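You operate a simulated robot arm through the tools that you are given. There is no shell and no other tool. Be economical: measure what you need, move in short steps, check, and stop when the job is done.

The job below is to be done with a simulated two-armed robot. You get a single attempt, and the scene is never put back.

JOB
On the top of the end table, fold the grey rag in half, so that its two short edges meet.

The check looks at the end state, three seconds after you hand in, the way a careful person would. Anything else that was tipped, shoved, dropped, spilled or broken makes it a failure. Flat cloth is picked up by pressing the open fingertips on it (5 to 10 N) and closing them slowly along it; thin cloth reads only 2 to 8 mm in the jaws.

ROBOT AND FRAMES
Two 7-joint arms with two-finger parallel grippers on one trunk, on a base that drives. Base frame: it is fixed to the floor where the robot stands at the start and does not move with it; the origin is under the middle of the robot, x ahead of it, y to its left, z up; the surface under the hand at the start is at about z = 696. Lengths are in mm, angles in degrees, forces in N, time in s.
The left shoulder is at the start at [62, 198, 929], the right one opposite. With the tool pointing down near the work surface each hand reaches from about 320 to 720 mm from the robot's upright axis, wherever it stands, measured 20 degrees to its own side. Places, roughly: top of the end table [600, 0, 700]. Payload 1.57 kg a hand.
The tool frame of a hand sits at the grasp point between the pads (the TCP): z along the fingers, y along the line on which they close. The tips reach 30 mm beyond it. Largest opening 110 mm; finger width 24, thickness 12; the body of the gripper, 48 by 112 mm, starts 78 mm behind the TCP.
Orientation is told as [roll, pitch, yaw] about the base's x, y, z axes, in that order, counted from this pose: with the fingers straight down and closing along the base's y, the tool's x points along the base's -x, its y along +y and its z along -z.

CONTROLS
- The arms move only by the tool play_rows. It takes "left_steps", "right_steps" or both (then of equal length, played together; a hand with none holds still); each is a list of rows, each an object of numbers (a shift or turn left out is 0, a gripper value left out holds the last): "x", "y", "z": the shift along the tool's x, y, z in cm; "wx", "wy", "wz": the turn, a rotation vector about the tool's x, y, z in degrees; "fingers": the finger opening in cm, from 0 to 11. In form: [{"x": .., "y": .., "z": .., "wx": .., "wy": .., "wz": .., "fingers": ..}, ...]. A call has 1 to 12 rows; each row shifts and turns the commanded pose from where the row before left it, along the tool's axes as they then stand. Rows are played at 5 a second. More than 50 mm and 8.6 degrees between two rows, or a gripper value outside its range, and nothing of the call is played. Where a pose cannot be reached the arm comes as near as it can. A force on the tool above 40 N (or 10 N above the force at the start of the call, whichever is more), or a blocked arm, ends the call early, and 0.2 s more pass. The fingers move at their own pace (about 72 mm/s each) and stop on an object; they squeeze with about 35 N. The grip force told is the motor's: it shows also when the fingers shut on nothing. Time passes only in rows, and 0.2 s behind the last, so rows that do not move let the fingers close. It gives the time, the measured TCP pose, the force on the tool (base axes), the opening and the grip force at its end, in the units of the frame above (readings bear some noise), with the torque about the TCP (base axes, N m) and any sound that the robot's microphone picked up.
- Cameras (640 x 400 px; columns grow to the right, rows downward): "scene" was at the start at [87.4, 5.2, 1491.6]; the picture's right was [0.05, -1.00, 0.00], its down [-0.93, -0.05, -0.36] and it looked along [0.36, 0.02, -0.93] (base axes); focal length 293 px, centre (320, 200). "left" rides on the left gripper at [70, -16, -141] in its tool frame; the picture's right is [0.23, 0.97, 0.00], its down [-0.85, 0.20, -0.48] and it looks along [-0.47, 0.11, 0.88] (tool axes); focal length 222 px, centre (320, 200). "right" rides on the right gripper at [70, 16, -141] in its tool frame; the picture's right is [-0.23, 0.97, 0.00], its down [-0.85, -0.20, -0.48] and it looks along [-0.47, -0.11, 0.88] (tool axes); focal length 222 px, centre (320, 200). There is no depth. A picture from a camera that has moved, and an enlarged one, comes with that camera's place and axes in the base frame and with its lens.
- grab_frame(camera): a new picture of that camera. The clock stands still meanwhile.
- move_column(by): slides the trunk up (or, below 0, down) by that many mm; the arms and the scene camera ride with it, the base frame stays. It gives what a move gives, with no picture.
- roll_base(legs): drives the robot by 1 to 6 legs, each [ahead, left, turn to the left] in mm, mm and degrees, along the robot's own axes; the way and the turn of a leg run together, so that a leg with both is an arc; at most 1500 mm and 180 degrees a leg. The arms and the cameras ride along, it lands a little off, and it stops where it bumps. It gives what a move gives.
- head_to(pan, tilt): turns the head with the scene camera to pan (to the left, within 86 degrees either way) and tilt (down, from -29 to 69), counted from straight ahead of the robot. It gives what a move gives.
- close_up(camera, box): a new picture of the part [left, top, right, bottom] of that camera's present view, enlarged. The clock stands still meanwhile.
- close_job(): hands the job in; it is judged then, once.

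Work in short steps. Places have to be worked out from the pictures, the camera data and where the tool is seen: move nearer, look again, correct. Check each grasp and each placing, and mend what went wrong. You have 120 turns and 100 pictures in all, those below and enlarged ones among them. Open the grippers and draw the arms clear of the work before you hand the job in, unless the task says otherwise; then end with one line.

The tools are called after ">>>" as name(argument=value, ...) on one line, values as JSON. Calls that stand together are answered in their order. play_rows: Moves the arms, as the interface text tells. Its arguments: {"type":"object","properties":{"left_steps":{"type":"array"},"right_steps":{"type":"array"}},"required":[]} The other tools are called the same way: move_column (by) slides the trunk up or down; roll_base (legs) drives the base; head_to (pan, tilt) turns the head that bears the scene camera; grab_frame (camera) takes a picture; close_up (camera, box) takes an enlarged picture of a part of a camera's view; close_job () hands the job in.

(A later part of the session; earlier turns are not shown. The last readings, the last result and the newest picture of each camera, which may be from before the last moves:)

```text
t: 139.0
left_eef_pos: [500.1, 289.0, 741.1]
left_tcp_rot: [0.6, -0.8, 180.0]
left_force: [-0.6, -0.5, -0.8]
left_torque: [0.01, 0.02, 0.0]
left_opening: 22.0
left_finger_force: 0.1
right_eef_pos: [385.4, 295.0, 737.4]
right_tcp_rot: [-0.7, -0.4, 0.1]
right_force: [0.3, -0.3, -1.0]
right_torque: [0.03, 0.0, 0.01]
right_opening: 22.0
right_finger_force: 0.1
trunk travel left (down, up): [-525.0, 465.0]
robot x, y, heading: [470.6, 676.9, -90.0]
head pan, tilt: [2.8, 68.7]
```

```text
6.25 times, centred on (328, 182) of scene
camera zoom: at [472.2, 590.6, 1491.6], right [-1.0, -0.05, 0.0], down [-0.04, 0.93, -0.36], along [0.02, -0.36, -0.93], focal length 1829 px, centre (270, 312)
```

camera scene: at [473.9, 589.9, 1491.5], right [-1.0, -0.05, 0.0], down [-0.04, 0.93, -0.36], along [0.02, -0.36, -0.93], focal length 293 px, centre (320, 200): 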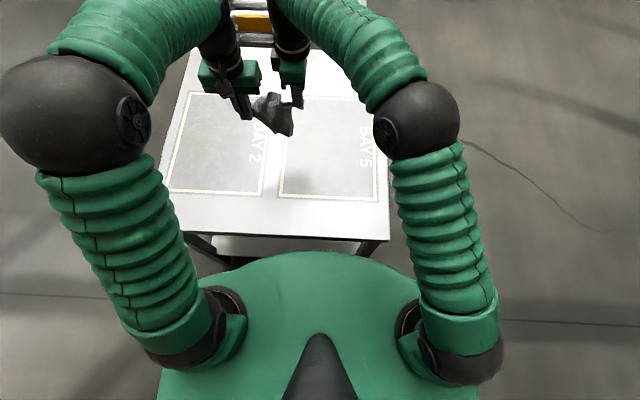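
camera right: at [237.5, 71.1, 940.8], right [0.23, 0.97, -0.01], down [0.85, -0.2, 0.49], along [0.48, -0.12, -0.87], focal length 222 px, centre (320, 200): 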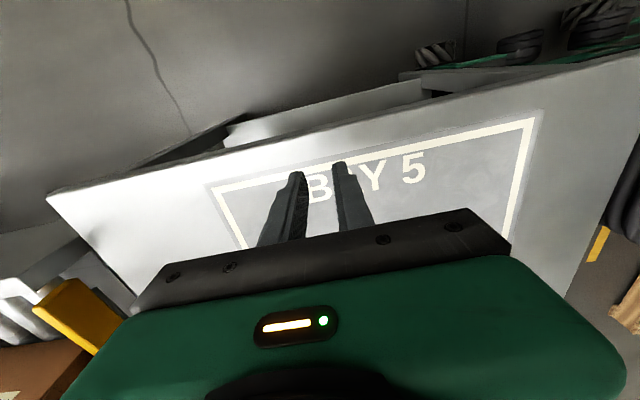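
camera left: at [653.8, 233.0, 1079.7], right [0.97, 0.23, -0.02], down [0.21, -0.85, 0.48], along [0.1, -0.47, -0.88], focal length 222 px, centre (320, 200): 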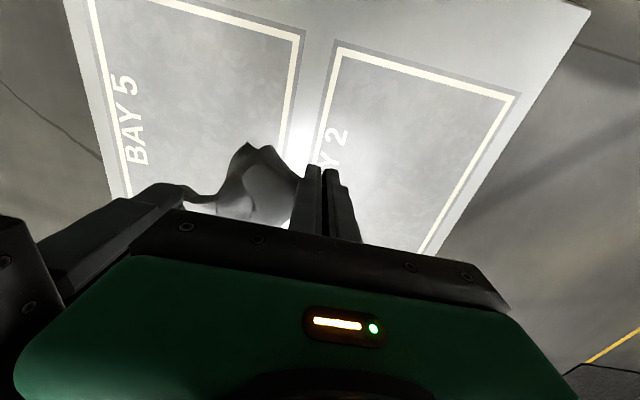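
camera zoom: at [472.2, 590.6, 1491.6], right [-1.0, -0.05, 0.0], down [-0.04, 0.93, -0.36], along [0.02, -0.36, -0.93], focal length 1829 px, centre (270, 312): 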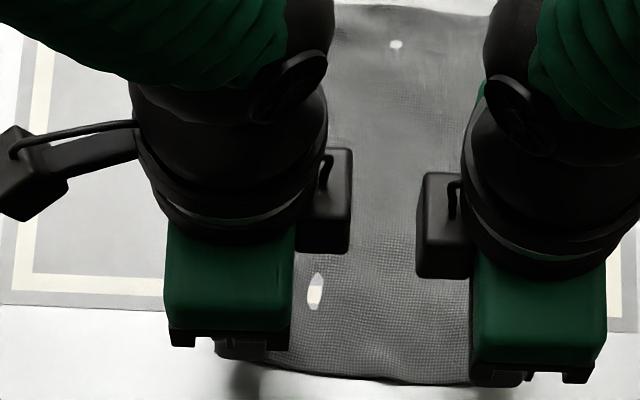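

The placing matches the edge (about 18 mm inside). I descend to contact.

>>> play_rows(left_steps=[{"z": 0.8}, {"z": 0.3}, {"z": 0.15}, {}], right_steps=[{"z": 0.5}, {"z": 0.2}, {"z": 0.1}, {}])

```text
t: 140.0
left_eef_pos: [499.1, 289.7, 729.2]
left_tcp_rot: [0.4, -0.7, 179.8]
left_force: [0.1, 0.4, 0.3]
left_torque: [0.0, -0.02, 0.0]
left_opening: 21.9
left_finger_force: 0.0
right_eef_pos: [385.7, 294.7, 729.4]
right_tcp_rot: [-0.7, -0.5, 0.2]
right_force: [-0.3, 0.1, -0.2]
right_torque: [-0.02, 0.0, 0.01]
right_opening: 21.9
right_finger_force: 0.1
trunk travel left (down, up): [-525.0, 465.0]
robot x, y, heading: [469.0, 677.9, -90.0]
head pan, tilt: [2.8, 68.7]
```

>>> play_rows(left_steps=[{"z": 0.12}, {"z": 0.1}, {}], right_steps=[{"z": 0.12}, {"z": 0.1}, {}])

```text
t: 140.8
left_eef_pos: [498.6, 289.0, 727.4]
left_tcp_rot: [0.6, -0.8, 180.0]
left_force: [1.0, 1.0, 7.9]
left_torque: [0.1, -0.04, -0.03]
left_opening: 22.0
left_finger_force: 0.1
right_eef_pos: [386.3, 294.7, 728.1]
right_tcp_rot: [-0.6, -0.3, 0.2]
right_force: [-1.0, -0.1, 3.6]
right_torque: [0.02, 0.05, 0.01]
right_opening: 21.8
right_finger_force: 0.0
trunk travel left (down, up): [-525.0, 465.0]
robot x, y, heading: [474.5, 676.7, -90.2]
head pan, tilt: [2.8, 68.7]
```

Good contact: 8 N and 4 N. Right goes down a trifle more, then both close slowly and lift 40 mm with a slight inward move, as before.

>>> play_rows(left_steps=[{"fingers": 2.2}, {"fingers": 1.9}, {"fingers": 1.6}, {"fingers": 1.3}, {"fingers": 1.0}, {"fingers": 0.7}, {"fingers": 0.4}, {"fingers": 0.1}, {"fingers": 0}, {}, {}], right_steps=[{"z": 0.05, "fingers": 2.2}, {"fingers": 1.9}, {"fingers": 1.6}, {"fingers": 1.3}, {"fingers": 1.0}, {"fingers": 0.7}, {"fingers": 0.4}, {"fingers": 0.1}, {"fingers": 0}, {}, {}])

>>> play_rows(left_steps=[{"z": -1}, {"z": -1, "y": 0.2, "x": -0.1}, {"z": -1, "y": 0.3}, {"z": -1, "y": 0.5}, {}], right_steps=[{"z": -1}, {"z": -1, "y": -0.2, "x": -0.1}, {"z": -1, "y": -0.3}, {"z": -1, "y": -0.5}, {}])

>>> close_up(camera="scene", box=[270, 130, 382, 210])

```text
t: 143.2
left_eef_pos: [498.9, 289.4, 726.8]
left_tcp_rot: [0.7, -0.8, 180.0]
left_force: [-0.3, 0.5, 2.3]
left_torque: [-0.02, 0.0, 0.0]
left_opening: 2.3
left_finger_force: 23.6
right_eef_pos: [387.1, 296.1, 727.4]
right_tcp_rot: [-0.8, -0.4, 0.2]
right_force: [-0.2, -0.7, 27.5]
right_torque: [0.01, 0.1, 0.03]
right_opening: 2.1
right_finger_force: 23.4
trunk travel left (down, up): [-525.0, 465.0]
robot x, y, heading: [469.4, 677.1, -90.0]
head pan, tilt: [2.8, 68.7]
```

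```text
t: 144.4
left_eef_pos: [497.3, 279.3, 767.3]
left_tcp_rot: [0.6, -0.8, 179.9]
left_force: [-0.1, 0.8, 0.1]
left_torque: [-0.01, 0.0, -0.02]
left_opening: 2.3
left_finger_force: 23.8
right_eef_pos: [387.6, 284.7, 766.8]
right_tcp_rot: [-0.6, -0.5, 0.2]
right_force: [0.8, -0.1, -0.1]
right_torque: [0.02, 0.02, 0.02]
right_opening: 2.4
right_finger_force: 23.9
trunk travel left (down, up): [-525.0, 465.0]
robot x, y, heading: [469.0, 678.7, -90.2]
head pan, tilt: [2.8, 68.7]
```

```text
5.00 times, centred on (326, 170) of scene
camera zoom: at [472.2, 590.1, 1491.5], right [-1.0, -0.05, 0.0], down [-0.04, 0.93, -0.36], along [0.02, -0.36, -0.93], focal length 1463 px, centre (290, 350)
```

zoom: 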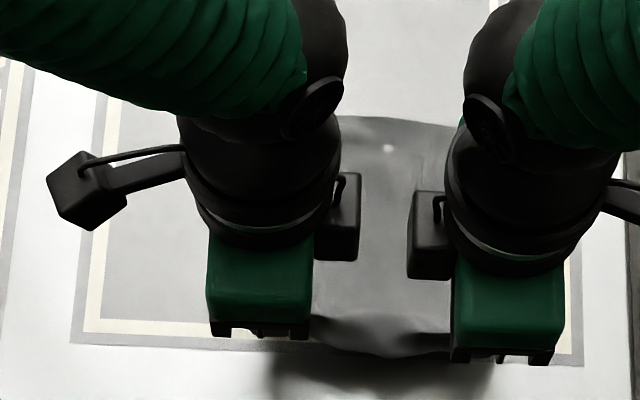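

Both corners are held and the edge is lifted. The far edge slid about 10 mm towards me and is now near y=124–130. I repeat the arc, first half with the 24° tilt that worked before.

>>> play_rows(left_steps=[{"y": 1.0, "z": -0.6}, {"y": 1.0, "z": -0.6}, {"x": -0.1, "y": 0.8, "z": -0.45}, {"x": -0.1, "y": 0.78, "z": -0.42, "wx": -8}, {"x": -0.1, "y": 0.8, "z": -0.1}, {"x": -0.1, "y": 0.84, "z": -0.1, "wx": -8}, {"y": 0.75, "z": 0.3}, {"x": -0.1, "y": 0.76, "z": 0.28, "wx": -8}, {}], right_steps=[{"x": 0.1, "y": -1.0, "z": -0.6}, {"x": 0.1, "y": -1.0, "z": -0.6}, {"x": 0.1, "y": -0.8, "z": -0.45}, {"x": 0.1, "y": -0.78, "z": -0.42, "wx": 8}, {"x": 0.1, "y": -0.8, "z": -0.1}, {"x": 0.1, "y": -0.84, "z": -0.1, "wx": 8}, {"y": -0.75, "z": 0.3}, {"x": 0.1, "y": -0.76, "z": 0.28, "wx": 8}, {}])

>>> close_up(camera="scene", box=[270, 130, 382, 210])

```text
t: 146.4
left_eef_pos: [567.2, 178.1, 811.2]
left_tcp_rot: [26.5, -2.6, -169.5]
left_force: [-0.8, 0.9, -0.1]
left_torque: [0.0, -0.02, -0.02]
left_opening: 1.7
left_finger_force: 23.9
right_eef_pos: [341.5, 202.9, 802.9]
right_tcp_rot: [-26.3, -1.7, -6.0]
right_force: [0.2, -0.1, 0.4]
right_torque: [0.01, 0.01, -0.01]
right_opening: 0.0
right_finger_force: 21.0
trunk travel left (down, up): [-525.0, 465.0]
robot x, y, heading: [470.8, 675.1, -89.9]
head pan, tilt: [2.8, 68.7]
stopped in row 9 (left hand): the arm was blocked; the commanded pose is now the measured one
```

```text
5.00 times, centred on (326, 170) of scene
camera zoom: at [474.1, 590.0, 1491.8], right [-1.0, -0.05, 0.0], down [-0.04, 0.93, -0.36], along [0.02, -0.36, -0.93], focal length 1463 px, centre (290, 350)
```

zoom: 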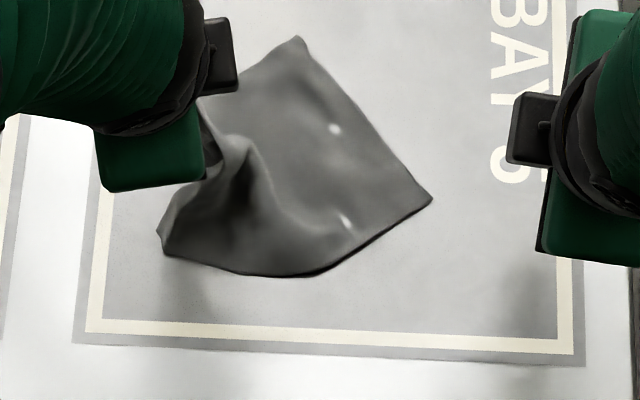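

The forearms clashed again when tilted, so tilting two close hands is out. They worked fine untilted. The left hand still holds its corner and the rag is otherwise open. I untilt both hands and lay that corner back out to about (645,163).

>>> play_rows(left_steps=[{"wx": 8}, {"wx": 8}, {"wx": 8}, {"wx": 2, "wz": 5}, {"wz": 5.5}, {"x": 1.3, "y": 0.2, "z": 0.8}, {"x": 1.3, "y": 0.2, "z": 1}, {"x": 1.3, "y": 0.3, "z": 1.2}, {"x": 1.3, "y": 0.3, "z": 1.4}, {"x": 1.3, "y": 0.3, "z": 1.6}, {"x": 1.2, "y": 0.2, "z": 1.6}, {}], right_steps=[{"x": 1, "wx": -8}, {"x": 1, "wx": -8}, {"x": 1, "wx": -8}, {"wx": -2, "wz": -3}, {"wz": -3}, {}, {}, {}, {}, {}, {}, {}])

```text
t: 149.0
left_eef_pos: [631.5, 163.7, 731.6]
left_tcp_rot: [0.9, -2.3, 178.9]
left_force: [0.6, -0.2, 0.4]
left_torque: [-0.03, -0.02, 0.04]
left_opening: 1.5
left_finger_force: 23.1
right_eef_pos: [318.1, 207.4, 801.3]
right_tcp_rot: [-0.2, -1.5, 1.1]
right_force: [-0.4, -0.2, -0.4]
right_torque: [-0.03, 0.01, -0.01]
right_opening: 0.1
right_finger_force: 21.4
trunk travel left (down, up): [-525.0, 465.0]
robot x, y, heading: [473.6, 680.2, -90.0]
head pan, tilt: [2.8, 68.7]
```

I lower the last bit, release, retreat and look. I also trim the small pitch errors.

>>> play_rows(left_steps=[{"z": 0.3}, {"fingers": 1.2}, {"fingers": 2.2}, {"z": -3}, {"z": -3, "wy": -1.5}, {"z": -1, "x": 2}, {"x": 4}, {"x": 4}, {"x": 4}, {"x": 1}, {}], right_steps=[{"fingers": 11}, {"wy": 1}, {}, {}, {}, {}, {}, {}, {}, {}, {}])

>>> close_up(camera="scene", box=[238, 115, 366, 195])

```text
t: 151.4
left_eef_pos: [784.0, 160.7, 788.5]
left_tcp_rot: [0.8, -3.9, 178.9]
left_force: [-0.1, -0.1, -0.1]
left_torque: [-0.01, -0.01, 0.03]
left_opening: 21.8
left_finger_force: 0.0
right_eef_pos: [318.2, 207.4, 803.4]
right_tcp_rot: [-0.1, -0.6, 1.1]
right_force: [0.2, 0.0, 0.2]
right_torque: [-0.01, -0.05, 0.01]
right_opening: 110.0
right_finger_force: 0.1
trunk travel left (down, up): [-525.0, 465.0]
robot x, y, heading: [471.8, 680.8, -89.9]
head pan, tilt: [2.8, 68.7]
```

```text
5.00 times, centred on (302, 155) of scene
camera zoom: at [473.3, 589.6, 1491.5], right [-1.0, -0.05, 0.0], down [-0.04, 0.93, -0.36], along [0.02, -0.36, -0.93], focal length 1463 px, centre (410, 425)
```

zoom: 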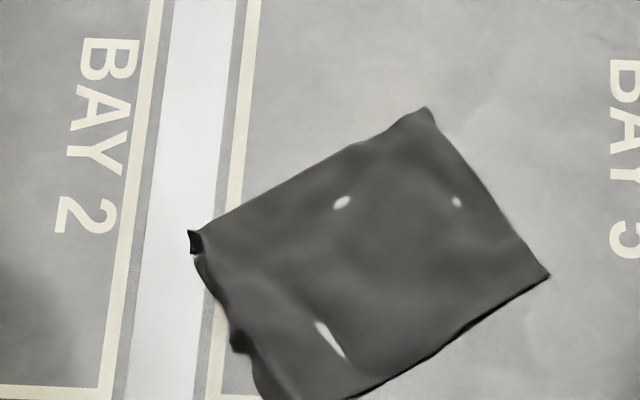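

Nearly flat again: L (630,167), FL (489,66), FR (410,181), NR about (551,282). I turn the rag by 55° as before, with the right hand spread along its long axis at the centre (520,174). I also fix the left pitch.

>>> play_rows(right_steps=[{"x": -4, "y": -0.7}, {"x": -4, "y": -0.7}, {"x": -4, "y": -0.7}, {"x": -4, "y": -0.7}, {"x": -4.2, "y": -0.7}, {"wz": 7.95}, {"wz": 7.95}, {"wz": 7.95}, {"wz": 7.95}, {"wz": 7.95}, {"wz": 7.95}, {"wz": 7.95}], left_steps=[{"wy": 3.3}, {}, {}, {}, {}, {}, {}, {}, {}, {}, {}, {}])

>>> play_rows(right_steps=[{"z": 3}, {"z": 2.5}, {"z": 1.2}, {"z": 0.5}, {"z": 0.1}, {}])

```text
t: 154.0
left_eef_pos: [783.6, 160.7, 790.2]
left_tcp_rot: [0.8, -0.6, 178.8]
left_force: [-0.1, 0.3, 0.5]
left_torque: [0.01, 0.0, 0.03]
left_opening: 21.9
left_finger_force: 0.1
right_eef_pos: [521.5, 175.9, 802.2]
right_tcp_rot: [0.3, -0.4, -54.7]
right_force: [0.7, 0.4, 0.7]
right_torque: [0.02, 0.0, 0.02]
right_opening: 109.9
right_finger_force: 0.1
trunk travel left (down, up): [-525.0, 465.0]
robot x, y, heading: [468.9, 676.6, -90.0]
head pan, tilt: [2.8, 68.7]
```

```text
t: 155.4
left_eef_pos: [782.7, 160.8, 789.6]
left_tcp_rot: [0.8, -0.7, 179.0]
left_force: [0.2, -0.2, -0.3]
left_torque: [0.04, -0.01, 0.0]
left_opening: 22.2
left_finger_force: 0.1
right_eef_pos: [521.9, 176.2, 729.5]
right_tcp_rot: [0.3, -0.4, -54.6]
right_force: [-0.1, 0.0, -0.1]
right_torque: [0.0, -0.02, 0.01]
right_opening: 110.1
right_finger_force: 0.0
trunk travel left (down, up): [-525.0, 465.0]
robot x, y, heading: [469.7, 678.5, -90.3]
head pan, tilt: [2.8, 68.7]
```

>>> play_rows(right_steps=[{"wx": 0.3, "z": 0.15}, {"z": 0.1}, {}])

```text
t: 156.2
left_eef_pos: [782.6, 160.4, 789.5]
left_tcp_rot: [0.8, -0.6, 178.9]
left_force: [0.9, 0.1, -0.2]
left_torque: [-0.03, 0.02, 0.02]
left_opening: 22.2
left_finger_force: 0.0
right_eef_pos: [521.3, 175.7, 727.0]
right_tcp_rot: [0.0, -0.4, -54.6]
right_force: [-0.6, 0.9, 0.9]
right_torque: [0.04, -0.05, 0.03]
right_opening: 109.8
right_finger_force: 0.0
trunk travel left (down, up): [-525.0, 465.0]
robot x, y, heading: [471.6, 680.2, -90.1]
head pan, tilt: [2.8, 68.7]
```

>>> play_rows(right_steps=[{"z": 0.1}, {}])

```text
t: 156.8
left_eef_pos: [784.1, 162.1, 789.0]
left_tcp_rot: [0.8, -0.6, 179.0]
left_force: [-0.5, 0.3, -0.2]
left_torque: [0.02, 0.0, 0.0]
left_opening: 21.9
left_finger_force: 0.0
right_eef_pos: [521.5, 175.7, 728.1]
right_tcp_rot: [0.0, -0.4, -54.6]
right_force: [-1.2, 1.7, 9.0]
right_torque: [0.2, -0.11, 0.0]
right_opening: 110.0
right_finger_force: 0.2
trunk travel left (down, up): [-525.0, 465.0]
robot x, y, heading: [471.8, 677.4, -90.2]
head pan, tilt: [2.8, 68.7]
```

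Balanced at 9 N. I rotate 54.6°, then slide the rag 30 mm towards me and 40 mm to -x.

>>> play_rows(right_steps=[{"wz": -5}, {"wz": -5}, {"wz": -5}, {"wz": -5}, {"wz": -5}, {"wz": -5}, {"wz": -5}, {"wz": -5}, {"wz": -5}, {"wz": -5}, {"wz": -4.6}])

>>> play_rows(right_steps=[{"x": 0.8, "y": 0.6}, {"x": 0.8, "y": 0.6}, {"x": 0.8, "y": 0.6}, {"x": 0.8, "y": 0.6}, {"x": 0.8, "y": 0.6}, {}, {"z": -2}, {"z": -3}, {"z": -3}, {"x": 4}, {"x": 4}, {"x": 4}])

>>> close_up(camera="scene", box=[258, 120, 370, 206])

```text
t: 159.2
left_eef_pos: [783.9, 161.9, 790.5]
left_tcp_rot: [0.8, -0.6, 178.9]
left_force: [-0.6, -0.5, -0.7]
left_torque: [0.04, -0.01, 0.02]
left_opening: 22.1
left_finger_force: 0.1
right_eef_pos: [521.4, 176.4, 727.6]
right_tcp_rot: [-0.3, -0.2, 0.1]
right_force: [4.1, 0.4, 21.2]
right_torque: [1.31, -0.08, -0.21]
right_opening: 109.9
right_finger_force: 0.0
trunk travel left (down, up): [-525.0, 465.0]
robot x, y, heading: [470.4, 677.2, -90.2]
head pan, tilt: [2.8, 68.7]
```

```text
t: 161.8
left_eef_pos: [781.6, 160.8, 789.2]
left_tcp_rot: [0.8, -0.5, 178.9]
left_force: [-0.4, 0.2, 0.2]
left_torque: [-0.02, -0.01, 0.01]
left_opening: 22.0
left_finger_force: 0.0
right_eef_pos: [356.8, 208.1, 807.1]
right_tcp_rot: [-0.2, -0.3, 0.1]
right_force: [-0.1, 0.7, 0.1]
right_torque: [0.05, -0.01, 0.04]
right_opening: 109.8
right_finger_force: 0.1
trunk travel left (down, up): [-525.0, 465.0]
robot x, y, heading: [467.7, 672.7, -90.1]
head pan, tilt: [2.8, 68.7]
```

```text
4.65 times, centred on (314, 163) of scene
camera zoom: at [472.1, 589.6, 1491.5], right [-1.0, -0.05, 0.0], down [-0.04, 0.93, -0.36], along [0.02, -0.36, -0.93], focal length 1361 px, centre (348, 372)
```

zoom: 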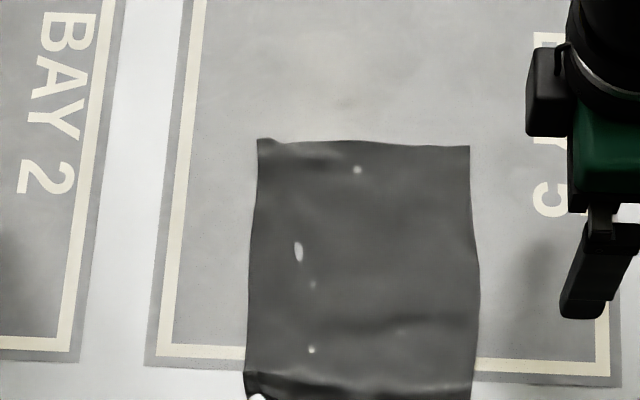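

Flat and square again. I check the near edge.

>>> close_up(camera="scene", box=[296, 180, 376, 230])

```text
8.00 times, centred on (336, 205) of scene
camera zoom: at [472.1, 589.6, 1491.5], right [-1.0, -0.05, 0.0], down [-0.04, 0.93, -0.36], along [0.02, -0.36, -0.93], focal length 2341 px, centre (192, 160)
```

zoom: 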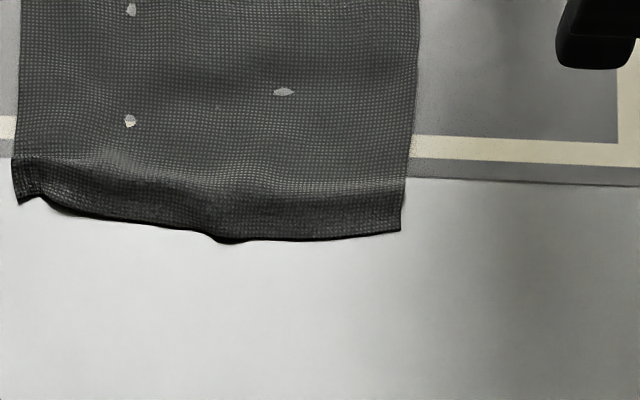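

Near edge: (551,302)–(413,306); far edge: (557,118)–(415,117). I bring both hands, untilted, over the near corners about 16 mm inside the edge.

>>> play_rows(left_steps=[{"x": -3.5, "y": -1.8}, {"x": -3.5, "y": -1.8}, {"x": -3.5, "y": -1.8}, {"x": -3.5, "y": -1.8}, {"x": -3.5, "y": -1.8}, {"x": -3.5, "y": -1.8}, {"x": -3.3, "y": -1.7}, {"z": 2.5}, {"z": 2.2}, {"z": 0.8}, {}], right_steps=[{"x": -1, "y": 1.15, "fingers": 2.2}, {"x": -1, "y": 1.15}, {"x": -1, "y": 1.15}, {"x": -1, "y": 1.15}, {"x": -1, "y": 1.15}, {"x": -1, "y": 1.15}, {"x": -0.9, "y": 1.2}, {"z": 3}, {"z": 2.7}, {"z": 1.5}, {}])

```text
t: 164.2
left_eef_pos: [542.9, 290.9, 733.8]
left_tcp_rot: [0.8, -0.5, 178.9]
left_force: [0.0, -0.5, 0.2]
left_torque: [0.03, 0.02, 0.03]
left_opening: 22.0
left_finger_force: 0.0
right_eef_pos: [428.6, 287.6, 734.8]
right_tcp_rot: [-0.5, -0.3, 0.0]
right_force: [-0.4, 0.8, -0.4]
right_torque: [-0.05, 0.02, -0.01]
right_opening: 22.0
right_finger_force: 0.2
trunk travel left (down, up): [-525.0, 465.0]
robot x, y, heading: [468.6, 677.5, -90.0]
head pan, tilt: [2.8, 68.7]
```

>>> play_rows(left_steps=[{"x": -0.4, "y": 0.25, "z": 0.3}, {"z": 0.2}, {"z": 0.15}, {}], right_steps=[{"y": 0.15, "z": 0.3}, {"z": 0.2}, {"z": 0.15}, {}])

```text
t: 165.2
left_eef_pos: [538.1, 289.3, 728.4]
left_tcp_rot: [0.9, -0.5, 178.8]
left_force: [0.5, -0.1, 0.6]
left_torque: [0.01, 0.02, 0.01]
left_opening: 22.0
left_finger_force: 0.1
right_eef_pos: [430.1, 287.6, 727.7]
right_tcp_rot: [-0.4, -0.3, 0.0]
right_force: [-0.1, -0.3, 2.1]
right_torque: [0.04, -0.01, 0.0]
right_opening: 22.1
right_finger_force: 0.1
trunk travel left (down, up): [-525.0, 465.0]
robot x, y, heading: [468.8, 679.3, -89.9]
head pan, tilt: [2.8, 68.7]
```

>>> play_rows(left_steps=[{"z": 0.12}, {}], right_steps=[{"z": 0.05}, {}])

```text
t: 165.8
left_eef_pos: [539.4, 290.0, 727.9]
left_tcp_rot: [0.9, -0.5, 178.9]
left_force: [1.0, -0.8, 9.2]
left_torque: [0.04, -0.02, 0.02]
left_opening: 21.7
left_finger_force: 0.1
right_eef_pos: [429.3, 288.5, 728.4]
right_tcp_rot: [-0.5, -0.3, -0.1]
right_force: [-0.9, -1.0, 6.2]
right_torque: [0.06, 0.05, -0.03]
right_opening: 21.6
right_finger_force: 0.0
trunk travel left (down, up): [-525.0, 465.0]
robot x, y, heading: [474.1, 679.2, -90.2]
head pan, tilt: [2.8, 68.7]
```

Good contact (9 and 6 N). I close slowly, then lift with a slack inward move.

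>>> play_rows(left_steps=[{"fingers": 2.0}, {"fingers": 1.8}, {"fingers": 1.5}, {"fingers": 1.2}, {"fingers": 0.9}, {"fingers": 0.6}, {"fingers": 0.3}, {"fingers": 0}, {}, {}, {}], right_steps=[{"fingers": 2.0}, {"fingers": 1.8}, {"fingers": 1.5}, {"fingers": 1.2}, {"fingers": 0.9}, {"fingers": 0.6}, {"fingers": 0.3}, {"fingers": 0}, {}, {}, {}])

>>> play_rows(left_steps=[{"z": -0.7, "y": 0.4}, {"z": -0.8, "y": 0.6}, {"z": -1, "y": 0.6}, {"z": -1.2, "y": 0.7}, {}], right_steps=[{"z": -0.7, "y": -0.4}, {"z": -0.8, "y": -0.6}, {"z": -1, "y": -0.6}, {"z": -1.2, "y": -0.7}, {}])

>>> close_up(camera="scene", box=[258, 120, 370, 206])

```text
t: 168.2
left_eef_pos: [537.9, 288.9, 727.0]
left_tcp_rot: [0.9, -0.6, 178.9]
left_force: [-0.8, -3.1, 15.0]
left_torque: [-0.14, 0.0, -0.03]
left_opening: 2.7
left_finger_force: 24.1
right_eef_pos: [430.6, 290.3, 728.2]
right_tcp_rot: [-0.4, -0.4, 0.1]
right_force: [2.2, -1.2, 6.9]
right_torque: [0.07, -0.03, 0.03]
right_opening: 1.9
right_finger_force: 23.7
trunk travel left (down, up): [-525.0, 465.0]
robot x, y, heading: [474.2, 673.0, -90.3]
head pan, tilt: [2.8, 68.7]
```

```text
t: 169.4
left_eef_pos: [538.3, 266.6, 764.0]
left_tcp_rot: [0.8, -0.5, 178.9]
left_force: [-1.1, 1.0, -0.6]
left_torque: [0.01, 0.0, 0.02]
left_opening: 2.6
left_finger_force: 24.1
right_eef_pos: [429.9, 265.2, 762.5]
right_tcp_rot: [-0.4, -0.3, -0.1]
right_force: [1.0, -0.3, 0.8]
right_torque: [0.01, -0.06, 0.0]
right_opening: 2.0
right_finger_force: 23.7
trunk travel left (down, up): [-525.0, 465.0]
robot x, y, heading: [471.5, 675.1, -89.9]
head pan, tilt: [2.8, 68.7]
```

```text
4.65 times, centred on (314, 163) of scene
camera zoom: at [472.9, 589.7, 1491.5], right [-1.0, -0.05, 0.0], down [-0.04, 0.93, -0.36], along [0.02, -0.36, -0.93], focal length 1361 px, centre (348, 372)
```

zoom: 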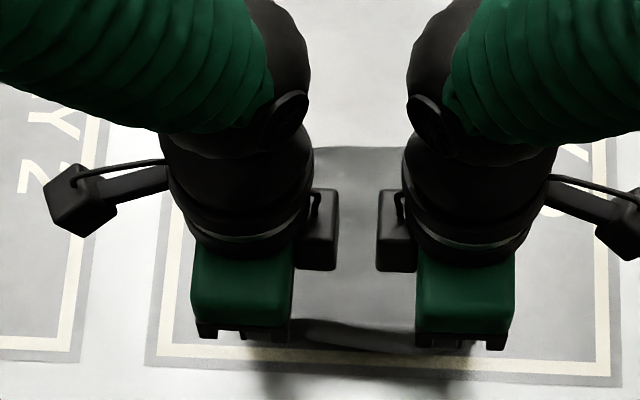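

Both are held; the far edge is near y≈121. I carry over untilted in an arc, slowly, stopping 24 mm above the table.

>>> play_rows(left_steps=[{"y": 1.1, "z": -0.9}, {"y": 1.1, "z": -0.9}, {"y": 1.5, "z": -0.5}, {"y": 1.5, "z": -0.3}, {"y": 1.5, "z": 0.2}, {"y": 1.5, "z": 0.3}, {"y": 1.3, "z": 0.7}, {"y": 1.2, "z": 0.8}, {"y": 0.8, "z": 0.9}, {"y": 0.8, "z": 0.9}, {}], right_steps=[{"y": -1.1, "z": -0.9}, {"y": -1.1, "z": -0.9}, {"y": -1.5, "z": -0.5}, {"y": -1.5, "z": -0.3}, {"y": -1.5, "z": 0.2}, {"y": -1.5, "z": 0.3}, {"y": -1.3, "z": 0.7}, {"y": -1.2, "z": 0.8}, {"y": -0.8, "z": 0.9}, {"y": -0.8, "z": 0.9}, {}])

>>> close_up(camera="scene", box=[258, 110, 370, 196])

```text
t: 171.8
left_eef_pos: [534.7, 141.8, 752.2]
left_tcp_rot: [0.8, -0.5, 178.8]
left_force: [0.2, 0.1, 0.5]
left_torque: [0.01, 0.0, 0.0]
left_opening: 2.9
left_finger_force: 24.1
right_eef_pos: [430.1, 143.5, 751.9]
right_tcp_rot: [-0.3, -0.4, 0.0]
right_force: [0.3, -0.1, -0.1]
right_torque: [-0.02, -0.01, -0.01]
right_opening: 1.8
right_finger_force: 23.8
trunk travel left (down, up): [-525.0, 465.0]
robot x, y, heading: [470.5, 680.8, -90.1]
head pan, tilt: [2.8, 68.7]
```

```text
4.65 times, centred on (314, 153) of scene
camera zoom: at [472.9, 589.6, 1491.6], right [-1.0, -0.05, 0.0], down [-0.04, 0.93, -0.36], along [0.02, -0.36, -0.93], focal length 1361 px, centre (348, 419)
```

zoom: 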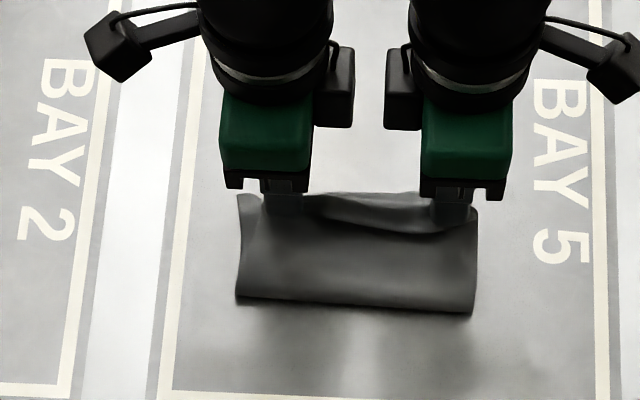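

An excellent fold. The far edge lies at y≈124. The gripped edge's short tail hangs towards me, so I overshoot to y≈128, lower, then draw back 11 mm so the tail trails outward to meet the far edge.

>>> play_rows(left_steps=[{"y": 0.7, "z": 0.4}, {"y": 0.7, "z": 0.5}, {"z": 0.7}, {"y": -0.3, "z": 0.2}, {"y": -0.4, "z": 0.2}, {"y": -0.4}, {}], right_steps=[{"y": -0.8, "z": 0.4}, {"y": -0.8, "z": 0.5}, {"z": 0.7}, {"y": 0.3, "z": 0.2}, {"y": 0.4, "z": 0.2}, {"y": 0.4}, {}])

>>> play_rows(left_steps=[{"fingers": 0.4}, {"fingers": 0.8}, {"fingers": 1.2}, {}, {"z": -1}, {"z": -2}, {"z": -3}, {"z": -2}, {"x": 4}, {"x": 4}, {"x": 4}, {"x": 2}], right_steps=[{"fingers": 0.4}, {"fingers": 0.8}, {"fingers": 1.2}, {}, {"z": -1}, {"z": -2}, {"z": -3}, {"z": -2}, {"x": 4}, {"x": 4}, {"x": 4}, {"x": 2}])

>>> close_up(camera="scene", box=[278, 125, 358, 180])

```text
t: 173.4
left_eef_pos: [534.4, 139.1, 733.9]
left_tcp_rot: [0.7, -0.5, 178.9]
left_force: [-1.0, 1.0, 1.0]
left_torque: [0.01, 0.04, 0.01]
left_opening: 2.7
left_finger_force: 24.0
right_eef_pos: [430.9, 137.7, 733.5]
right_tcp_rot: [-0.4, -0.3, 0.0]
right_force: [0.1, 0.1, 0.4]
right_torque: [0.03, -0.01, 0.0]
right_opening: 1.8
right_finger_force: 23.8
trunk travel left (down, up): [-525.0, 465.0]
robot x, y, heading: [471.1, 681.1, -90.1]
head pan, tilt: [2.8, 68.7]
```

```text
t: 176.0
left_eef_pos: [677.2, 136.5, 813.2]
left_tcp_rot: [0.8, -0.5, 178.9]
left_force: [0.5, 0.0, 0.6]
left_torque: [0.02, -0.01, -0.02]
left_opening: 11.8
left_finger_force: 0.0
right_eef_pos: [289.6, 139.8, 809.8]
right_tcp_rot: [-0.3, -0.3, 0.0]
right_force: [-0.6, 0.0, -0.9]
right_torque: [0.01, -0.03, -0.03]
right_opening: 12.1
right_finger_force: 0.0
trunk travel left (down, up): [-525.0, 465.0]
robot x, y, heading: [471.4, 677.9, -90.2]
head pan, tilt: [2.8, 68.7]
```

```text
7.27 times, centred on (318, 152) of scene
camera zoom: at [472.9, 589.2, 1491.5], right [-1.0, -0.05, 0.0], down [-0.04, 0.93, -0.36], along [0.02, -0.36, -0.93], focal length 2128 px, centre (334, 546)
```

zoom: 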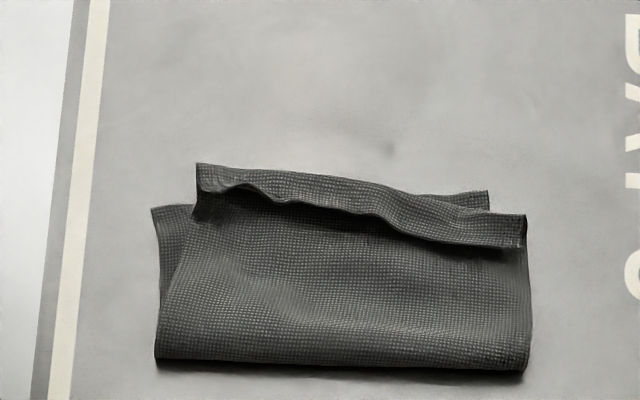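

The fold is good overall, but the last 14 mm of the upper edge is flipped back towards me, along (556,112)–(415,129). I will sweep that lip over with the left fingers spread along x, held just above the cloth and moving away from me.

>>> play_rows(left_steps=[{"wz": -7.6, "fingers": 11}, {"wz": -7.6}, {"wz": -7.6}, {"wz": -7.6}, {"wz": -7.6}, {"wz": -7.6}, {"wz": -7.6}, {"wz": -7.6}, {"wz": -7.6}, {"wz": -7.6}, {"wz": -7.6}, {}])

>>> play_rows(left_steps=[{"y": -3.86}, {"y": -3.86}, {"y": -3.86}, {"y": -3.86}, {"y": -3.8, "x": 0.4}, {"z": 3}, {"z": 2.5}, {"z": 1.5}, {"z": 0.6}, {}])

```text
t: 178.6
left_eef_pos: [676.8, 136.7, 812.1]
left_tcp_rot: [-0.4, -0.8, -97.3]
left_force: [0.6, -0.4, -0.7]
left_torque: [-0.02, 0.01, 0.03]
left_opening: 110.1
left_finger_force: 0.1
right_eef_pos: [288.4, 138.5, 811.6]
right_tcp_rot: [-0.2, -0.2, 0.1]
right_force: [-0.7, 0.4, -0.1]
right_torque: [0.01, 0.03, -0.02]
right_opening: 12.0
right_finger_force: 0.1
trunk travel left (down, up): [-525.0, 465.0]
robot x, y, heading: [469.0, 677.8, -90.0]
head pan, tilt: [2.8, 68.7]
```

```text
t: 180.8
left_eef_pos: [484.8, 165.6, 738.4]
left_tcp_rot: [-0.5, -0.8, -97.6]
left_force: [0.3, -0.7, -0.1]
left_torque: [0.02, 0.02, 0.02]
left_opening: 109.8
left_finger_force: 0.0
right_eef_pos: [289.2, 139.1, 811.4]
right_tcp_rot: [-0.3, -0.3, 0.0]
right_force: [-0.1, 0.3, 0.0]
right_torque: [-0.01, 0.0, 0.04]
right_opening: 12.1
right_finger_force: 0.0
trunk travel left (down, up): [-525.0, 465.0]
robot x, y, heading: [472.7, 678.4, -90.0]
head pan, tilt: [2.8, 68.7]
```

I level the fingers, lower to just above the cloth, and sweep 55 mm outward.

>>> play_rows(left_steps=[{"wx": 0.8, "z": 0.4}, {"z": 0.3}, {"x": -0.7}, {"x": -0.7}, {"x": -0.7}, {"x": -0.7}, {"x": -0.7}, {"x": -0.7}, {"x": -0.7}, {"x": -0.6}, {}])

>>> play_rows(left_steps=[{"z": -2}, {"z": -3}, {"z": -3}, {"y": 4}, {"y": 4}, {"y": 4}, {"y": 4}, {"y": 3}, {}])

>>> close_up(camera="scene", box=[278, 120, 358, 180])

```text
t: 183.2
left_eef_pos: [477.5, 111.8, 732.0]
left_tcp_rot: [-1.2, -0.7, -97.4]
left_force: [-0.8, -0.1, 0.4]
left_torque: [0.02, -0.04, -0.01]
left_opening: 110.0
left_finger_force: 0.1
right_eef_pos: [288.5, 139.4, 811.6]
right_tcp_rot: [-0.4, -0.3, 0.0]
right_force: [-0.8, 0.2, 0.6]
right_torque: [-0.01, -0.03, -0.01]
right_opening: 11.9
right_finger_force: 0.1
trunk travel left (down, up): [-525.0, 465.0]
robot x, y, heading: [470.1, 678.1, -90.2]
head pan, tilt: [2.8, 68.7]
```

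```text
t: 185.2
left_eef_pos: [667.9, 87.5, 809.8]
left_tcp_rot: [-1.2, -0.8, -97.5]
left_force: [0.0, 0.0, -0.5]
left_torque: [0.0, 0.0, 0.01]
left_opening: 109.9
left_finger_force: 0.1
right_eef_pos: [288.2, 138.8, 810.3]
right_tcp_rot: [-0.3, -0.4, -0.1]
right_force: [0.2, -0.6, -0.3]
right_torque: [-0.02, 0.01, 0.01]
right_opening: 12.0
right_finger_force: 0.0
trunk travel left (down, up): [-525.0, 465.0]
robot x, y, heading: [467.0, 678.0, -90.1]
head pan, tilt: [2.8, 68.7]
```

```text
6.67 times, centred on (318, 150) of scene
camera zoom: at [472.5, 589.0, 1491.5], right [-1.0, -0.05, 0.0], down [-0.04, 0.93, -0.36], along [0.02, -0.36, -0.93], focal length 1951 px, centre (333, 533)
```

zoom: 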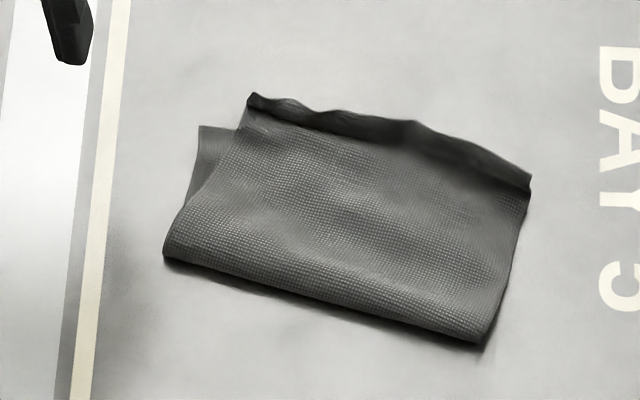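

The lip is now turned up and outward, and the packet slid as a whole. The upper edge runs (539,62)–(405,102) and the lower one about (561,80)–(423,114), so the upper layer must shift by about (+20,+15). I anchor with the right fingertips near the fold at (440,180). The left fingers, spread along the upper edge, will press the lip flat and drag it back.

>>> play_rows(left_steps=[{"y": -3.85, "x": -0.46}, {"y": -3.85, "x": -0.46}, {"y": -3.85, "x": -0.46}, {"y": -3.85, "x": -0.46}, {"y": -3.85, "x": -0.46}, {"wz": 4.75, "wx": -1.2}, {"wz": 4.75}, {"z": 2.5}, {"z": 2.5}, {"z": 1.5}, {}], right_steps=[{}, {}, {"x": -3.8, "y": 1.05}, {"x": -3.8, "y": 1.05}, {"x": -3.8, "y": 1.05}, {"x": -3.8, "y": 1.05}, {"z": 2.5}, {"z": 2.5}, {"z": 2}, {"z": 0.4}, {}])

```text
t: 186.5
left_eef_pos: [483.6, 89.7, 814.2]
left_tcp_rot: [0.1, -0.8, -99.2]
left_force: [2.2, -2.4, -1.4]
left_torque: [0.24, 0.32, 0.05]
left_opening: 110.0
left_finger_force: 0.0
right_eef_pos: [406.3, 172.8, 810.6]
right_tcp_rot: [-0.4, 0.4, -1.4]
right_force: [-3.0, 2.4, 1.1]
right_torque: [-0.28, -0.39, -0.13]
right_opening: 12.3
right_finger_force: 0.1
trunk travel left (down, up): [-525.0, 465.0]
robot x, y, heading: [471.7, 675.6, -90.2]
head pan, tilt: [2.8, 68.7]
stopped in row 6 (left hand): the force on the tool passed its limit at 62 N (the readings are from after the stop); the commanded pose is now the measured one
```

The forearms touched lightly above the work, with no contact on the rag. I retract the right hand and instead re-grip the upper layer's free corners one at a time, starting with the left corner at (528,74), which overhangs the lower layer.

>>> play_rows(right_steps=[{"x": 4}, {"x": 4}, {"x": 4}, {}, {}, {}, {}, {}, {}], left_steps=[{}, {}, {"y": 2.3, "x": -0.4, "fingers": 2.2}, {"y": 2.3, "x": -0.4}, {"z": 3}, {"z": 2.5}, {"z": 1.5}, {"z": 0.6}, {}])

```text
t: 188.5
left_eef_pos: [524.7, 73.9, 737.5]
left_tcp_rot: [0.2, -0.7, -99.2]
left_force: [-0.5, -0.5, -0.2]
left_torque: [0.0, -0.07, -0.01]
left_opening: 22.0
left_finger_force: 0.1
right_eef_pos: [284.8, 176.7, 813.4]
right_tcp_rot: [-0.3, 0.4, -1.5]
right_force: [-0.6, 0.1, 1.2]
right_torque: [-0.01, -0.02, 0.01]
right_opening: 11.8
right_finger_force: 0.0
trunk travel left (down, up): [-525.0, 465.0]
robot x, y, heading: [472.4, 682.6, -89.9]
head pan, tilt: [2.8, 68.7]
```

>>> play_rows(left_steps=[{"y": -0.3, "fingers": 1.9, "z": 0.5}, {"z": 0.25}, {"z": 0.15}, {}])

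```text
t: 189.5
left_eef_pos: [522.8, 73.3, 728.3]
left_tcp_rot: [0.2, -0.7, -99.1]
left_force: [-0.6, 0.2, 5.3]
left_torque: [-0.01, 0.0, -0.01]
left_opening: 18.9
left_finger_force: 0.2
right_eef_pos: [285.3, 177.0, 813.4]
right_tcp_rot: [-0.4, 0.3, -1.5]
right_force: [0.3, -0.1, -0.1]
right_torque: [-0.01, 0.0, -0.01]
right_opening: 12.1
right_finger_force: 0.0
trunk travel left (down, up): [-525.0, 465.0]
robot x, y, heading: [471.7, 679.5, -90.3]
head pan, tilt: [2.8, 68.7]
```

Contact at 5 N; I close slowly.

>>> play_rows(left_steps=[{"fingers": 1.6}, {"fingers": 1.3}, {"fingers": 1.0}, {"fingers": 0.7}, {"fingers": 0.4}, {"fingers": 0.1}, {"fingers": 0}, {}, {}, {"z": -0.6}, {"z": -0.6}, {}])

```text
t: 192.1
left_eef_pos: [524.8, 74.1, 738.2]
left_tcp_rot: [0.0, -0.6, -99.3]
left_force: [0.1, 0.5, 0.8]
left_torque: [-0.02, 0.01, -0.01]
left_opening: 1.9
left_finger_force: 23.1
right_eef_pos: [285.2, 175.4, 812.8]
right_tcp_rot: [-0.4, 0.5, -1.6]
right_force: [0.1, 0.3, -0.7]
right_torque: [-0.01, -0.03, 0.0]
right_opening: 11.9
right_finger_force: 0.1
trunk travel left (down, up): [-525.0, 465.0]
robot x, y, heading: [475.4, 675.2, -90.1]
head pan, tilt: [2.8, 68.7]
```

Held (1.9 mm). I shift it by (+22,+17), lower and release.

>>> play_rows(left_steps=[{"x": 0.5, "y": 0.5, "z": -0.2}, {"x": 0.5, "y": 0.5}, {"x": 0.5, "y": 0.5}, {"x": 0.5, "y": 0.4, "z": 0.2}, {"z": 0.5}, {"z": 0.3}, {}, {"fingers": 0.5}, {"fingers": 1.2}, {"z": -2}, {"z": -3}, {"z": -3}])

>>> play_rows(left_steps=[{"y": 4}, {"y": 4}, {"y": 4}, {"y": 2}, {}, {}, {}, {}, {}, {}, {}, {}], right_steps=[{"wz": 8, "fingers": 1.9}, {"wz": 8}, {"wz": 8}, {"wz": 8}, {"wz": 8}, {"wz": 8}, {"wz": 8}, {"wz": 8}, {"wz": 8}, {"wz": 8}, {"wz": 8}, {}])

>>> close_up(camera="scene", box=[278, 120, 358, 180])

```text
t: 194.7
left_eef_pos: [547.7, 90.4, 812.3]
left_tcp_rot: [0.1, -0.7, -99.3]
left_force: [-0.3, 0.7, -0.3]
left_torque: [0.02, 0.03, 0.0]
left_opening: 12.0
left_finger_force: 0.0
right_eef_pos: [286.2, 176.0, 813.9]
right_tcp_rot: [-0.3, 0.4, -1.5]
right_force: [-0.4, 0.4, -0.9]
right_torque: [0.03, -0.01, 0.0]
right_opening: 11.6
right_finger_force: 0.0
trunk travel left (down, up): [-525.0, 465.0]
robot x, y, heading: [469.5, 676.2, -90.4]
head pan, tilt: [2.8, 68.7]
```

```text
t: 197.3
left_eef_pos: [683.5, 67.0, 813.9]
left_tcp_rot: [0.1, -0.7, -99.2]
left_force: [0.9, -0.2, 0.0]
left_torque: [0.0, 0.01, -0.01]
left_opening: 11.8
left_finger_force: 0.1
right_eef_pos: [287.8, 175.8, 811.2]
right_tcp_rot: [-0.3, -0.5, -89.6]
right_force: [0.0, 0.0, 0.1]
right_torque: [0.0, 0.02, -0.03]
right_opening: 18.9
right_finger_force: 0.1
trunk travel left (down, up): [-525.0, 465.0]
robot x, y, heading: [469.2, 676.7, -90.0]
head pan, tilt: [2.8, 68.7]
```

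```text
6.67 times, centred on (318, 150) of scene
camera zoom: at [473.0, 589.0, 1491.5], right [-1.0, -0.05, 0.0], down [-0.04, 0.93, -0.36], along [0.02, -0.36, -0.93], focal length 1951 px, centre (333, 533)
```

zoom: 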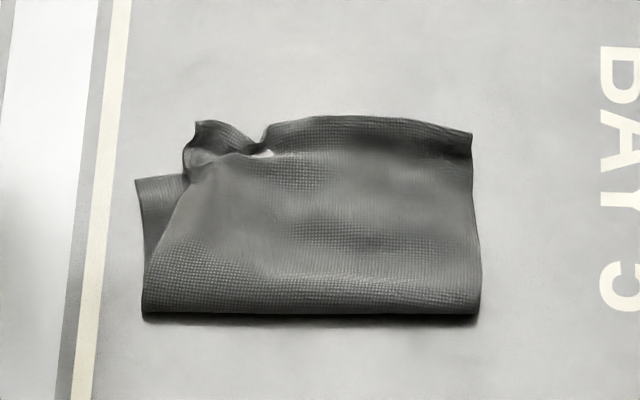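

The packet turned and moved as a whole, and the upper layer still overshoots by about 30 mm. I square both wrists again, re-grip the two upper corners at (552,89) and (446,89), and lift them high, as in the carry, where the lower layer stayed put. Then I relay them shorter.

>>> play_rows(left_steps=[{"wz": 8.1}, {"wz": 8.1}, {"wz": 8.1}, {"wz": 8.1}, {"wz": 8.1}, {"wz": 8.1}, {"wz": 8.1}, {"wz": 8.1}, {"wz": 8.1}, {"wz": 7.9}, {}, {}], right_steps=[{"wz": -8.15, "fingers": 2.2}, {"wz": -8.15}, {"wz": -8.15}, {"wz": -8.15}, {"wz": -8.15}, {"wz": -8.15}, {"wz": -8.15}, {"wz": -8.15}, {"wz": -8.15}, {"wz": -8.15}, {"wz": -8.1}, {}])

>>> play_rows(left_steps=[{"x": -3.3, "y": -0.55, "fingers": 2.2}, {"x": -3.3, "y": -0.55}, {"x": -3.3, "y": -0.55}, {"x": -3.25, "y": -0.55}, {}, {"z": 3}, {"z": 2.5}, {"z": 2}, {}], right_steps=[{"x": -3.16, "y": -1.74}, {"x": -3.16, "y": -1.74}, {"x": -3.16, "y": -1.74}, {"x": -3.16, "y": -1.74}, {"x": -3.16, "y": -1.74}, {"z": 3}, {"z": 2.5}, {"z": 2}, {}])

```text
t: 199.9
left_eef_pos: [684.6, 69.2, 811.4]
left_tcp_rot: [0.7, 0.0, 179.8]
left_force: [0.8, -0.2, 0.3]
left_torque: [0.0, 0.01, -0.02]
left_opening: 12.0
left_finger_force: 0.0
right_eef_pos: [287.3, 174.5, 810.6]
right_tcp_rot: [-0.3, 0.4, 0.3]
right_force: [-0.2, -0.3, -0.3]
right_torque: [-0.01, 0.01, 0.0]
right_opening: 22.1
right_finger_force: 0.1
trunk travel left (down, up): [-525.0, 465.0]
robot x, y, heading: [470.5, 677.7, -90.3]
head pan, tilt: [2.8, 68.7]
```

```text
t: 201.9
left_eef_pos: [550.4, 92.7, 736.2]
left_tcp_rot: [0.7, 0.0, 180.1]
left_force: [-0.6, 0.3, -0.2]
left_torque: [-0.02, 0.01, 0.01]
left_opening: 21.9
left_finger_force: 0.1
right_eef_pos: [445.0, 89.6, 735.5]
right_tcp_rot: [-0.6, 0.4, 0.1]
right_force: [-0.2, 0.1, 0.6]
right_torque: [-0.01, 0.04, 0.01]
right_opening: 21.9
right_finger_force: 0.0
trunk travel left (down, up): [-525.0, 465.0]
robot x, y, heading: [473.9, 680.1, -90.2]
head pan, tilt: [2.8, 68.7]
```

>>> play_rows(left_steps=[{"y": 0.25, "z": 0.4}, {"z": 0.25}, {"z": 0.15}, {}], right_steps=[{"z": 0.4}, {"z": 0.2}, {"z": 0.1}, {}])

```text
t: 202.9
left_eef_pos: [551.9, 87.9, 728.2]
left_tcp_rot: [0.7, -0.1, 180.0]
left_force: [-0.1, -0.4, 2.5]
left_torque: [0.03, 0.04, 0.01]
left_opening: 22.1
left_finger_force: 0.1
right_eef_pos: [445.7, 88.4, 728.4]
right_tcp_rot: [-0.5, 0.3, 0.1]
right_force: [0.4, 0.0, -0.7]
right_torque: [-0.02, -0.03, -0.01]
right_opening: 21.8
right_finger_force: 0.0
trunk travel left (down, up): [-525.0, 465.0]
robot x, y, heading: [473.1, 681.4, -90.1]
head pan, tilt: [2.8, 68.7]
```

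>>> play_rows(left_steps=[{"z": 0.05}, {}], right_steps=[{"z": 0.15}, {}])

```text
t: 203.5
left_eef_pos: [552.6, 88.8, 728.2]
left_tcp_rot: [0.7, 0.0, 180.0]
left_force: [-0.2, 0.4, 4.3]
left_torque: [0.1, 0.02, 0.0]
left_opening: 22.4
left_finger_force: 0.0
right_eef_pos: [444.6, 88.4, 728.4]
right_tcp_rot: [-0.4, 0.4, 0.1]
right_force: [0.4, -0.6, 4.3]
right_torque: [0.05, -0.04, 0.0]
right_opening: 22.2
right_finger_force: 0.1
trunk travel left (down, up): [-525.0, 465.0]
robot x, y, heading: [470.8, 677.3, -90.0]
head pan, tilt: [2.8, 68.7]
```

Both press at 4 N. I add a trifle and close slowly.

>>> play_rows(left_steps=[{"z": 0.03, "fingers": 2.0}, {"fingers": 1.8}, {"fingers": 1.5}, {"fingers": 1.2}, {"fingers": 0.9}, {"fingers": 0.6}, {"fingers": 0.3}, {"fingers": 0}, {}, {}, {}], right_steps=[{"z": 0.03, "fingers": 2.0}, {"fingers": 1.8}, {"fingers": 1.5}, {"fingers": 1.2}, {"fingers": 0.9}, {"fingers": 0.6}, {"fingers": 0.3}, {"fingers": 0}, {}, {}, {}])

```text
t: 205.9
left_eef_pos: [553.2, 87.8, 727.9]
left_tcp_rot: [0.7, 0.1, 180.0]
left_force: [-0.2, 0.9, 5.8]
left_torque: [0.07, -0.02, -0.01]
left_opening: 2.3
left_finger_force: 24.6
right_eef_pos: [444.8, 89.5, 729.1]
right_tcp_rot: [-0.4, 0.4, 0.1]
right_force: [0.5, 0.7, 4.5]
right_torque: [0.01, 0.02, -0.01]
right_opening: 1.9
right_finger_force: 23.5
trunk travel left (down, up): [-525.0, 465.0]
robot x, y, heading: [468.0, 680.0, -90.2]
head pan, tilt: [2.8, 68.7]
```

Both are held. I lift to 50 mm while moving back over the fold, spread to the lower layer's width, then lower onto the lower edge (left to (578,122), right to (459,116)).

>>> play_rows(left_steps=[{"x": 0.5, "y": -0.6, "z": -1.5}, {"x": 0.5, "y": -0.6, "z": -1.5}, {"x": 0.5, "y": -0.8, "z": -1}, {"x": 0.5, "y": -0.8, "z": -1}, {"x": 0.5}, {}, {"z": 1.3}, {"z": 1.3}, {"z": 1, "y": -0.2}, {"z": 0.8, "y": -0.3}, {"z": 0.3, "y": -0.1}, {}], right_steps=[{"x": -0.3, "y": 0.5, "z": -1.5}, {"x": -0.3, "y": 0.5, "z": -1.5}, {"x": -0.3, "y": 0.6, "z": -1}, {"x": -0.3, "y": 0.7, "z": -1}, {"x": -0.2}, {}, {"z": 1.3}, {"z": 1.3}, {"z": 1, "y": 0.2}, {"z": 0.8, "y": 0.2}, {"z": 0.3, "y": 0.1}, {}])

```text
t: 208.5
left_eef_pos: [578.4, 120.3, 729.7]
left_tcp_rot: [0.6, 0.0, 180.0]
left_force: [-11.3, -1.9, 0.3]
left_torque: [-0.01, 0.31, 0.04]
left_opening: 2.4
left_finger_force: 23.8
right_eef_pos: [459.6, 117.0, 729.5]
right_tcp_rot: [-0.4, 0.3, 0.1]
right_force: [10.5, 0.7, 3.6]
right_torque: [0.03, -0.26, 0.01]
right_opening: 2.1
right_finger_force: 23.0
trunk travel left (down, up): [-525.0, 465.0]
robot x, y, heading: [469.9, 678.1, -90.2]
head pan, tilt: [2.8, 68.7]
```

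The edge is taut at 11 N. I slacken it 5 mm, release gently and retreat, then take the last picture.

>>> play_rows(left_steps=[{"x": -0.25}, {}, {"fingers": 0.4}, {"fingers": 0.8}, {"fingers": 1.4}, {"z": -1}, {"z": -2}, {"z": -3}, {"z": -2}, {"x": 4}, {"x": 4}, {"x": 4}], right_steps=[{"x": -0.25}, {}, {"fingers": 0.4}, {"fingers": 0.8}, {"fingers": 1.4}, {"z": -1}, {"z": -2}, {"z": -3}, {"z": -2}, {"x": 4}, {"x": 4}, {"x": 4}])

>>> close_up(camera="scene", box=[278, 120, 358, 180])

```text
t: 211.1
left_eef_pos: [695.9, 123.6, 810.6]
left_tcp_rot: [0.7, 0.0, 179.9]
left_force: [0.5, -1.7, -0.1]
left_torque: [0.0, 0.01, -0.02]
left_opening: 14.4
left_finger_force: 0.1
right_eef_pos: [343.9, 116.6, 812.9]
right_tcp_rot: [-0.3, 0.5, 0.1]
right_force: [0.0, -1.1, 1.1]
right_torque: [0.0, 0.02, 0.01]
right_opening: 13.9
right_finger_force: 0.1
trunk travel left (down, up): [-525.0, 465.0]
robot x, y, heading: [468.3, 676.4, -90.0]
head pan, tilt: [2.8, 68.7]
```

```text
6.67 times, centred on (318, 150) of scene
camera zoom: at [473.4, 589.3, 1491.5], right [-1.0, -0.05, 0.0], down [-0.04, 0.93, -0.36], along [0.02, -0.36, -0.93], focal length 1951 px, centre (333, 533)
```

zoom: 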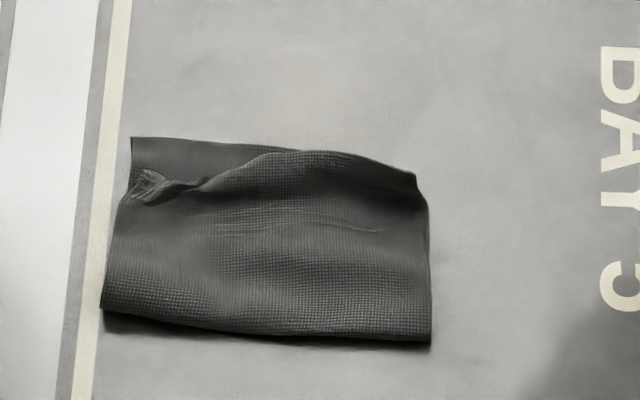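

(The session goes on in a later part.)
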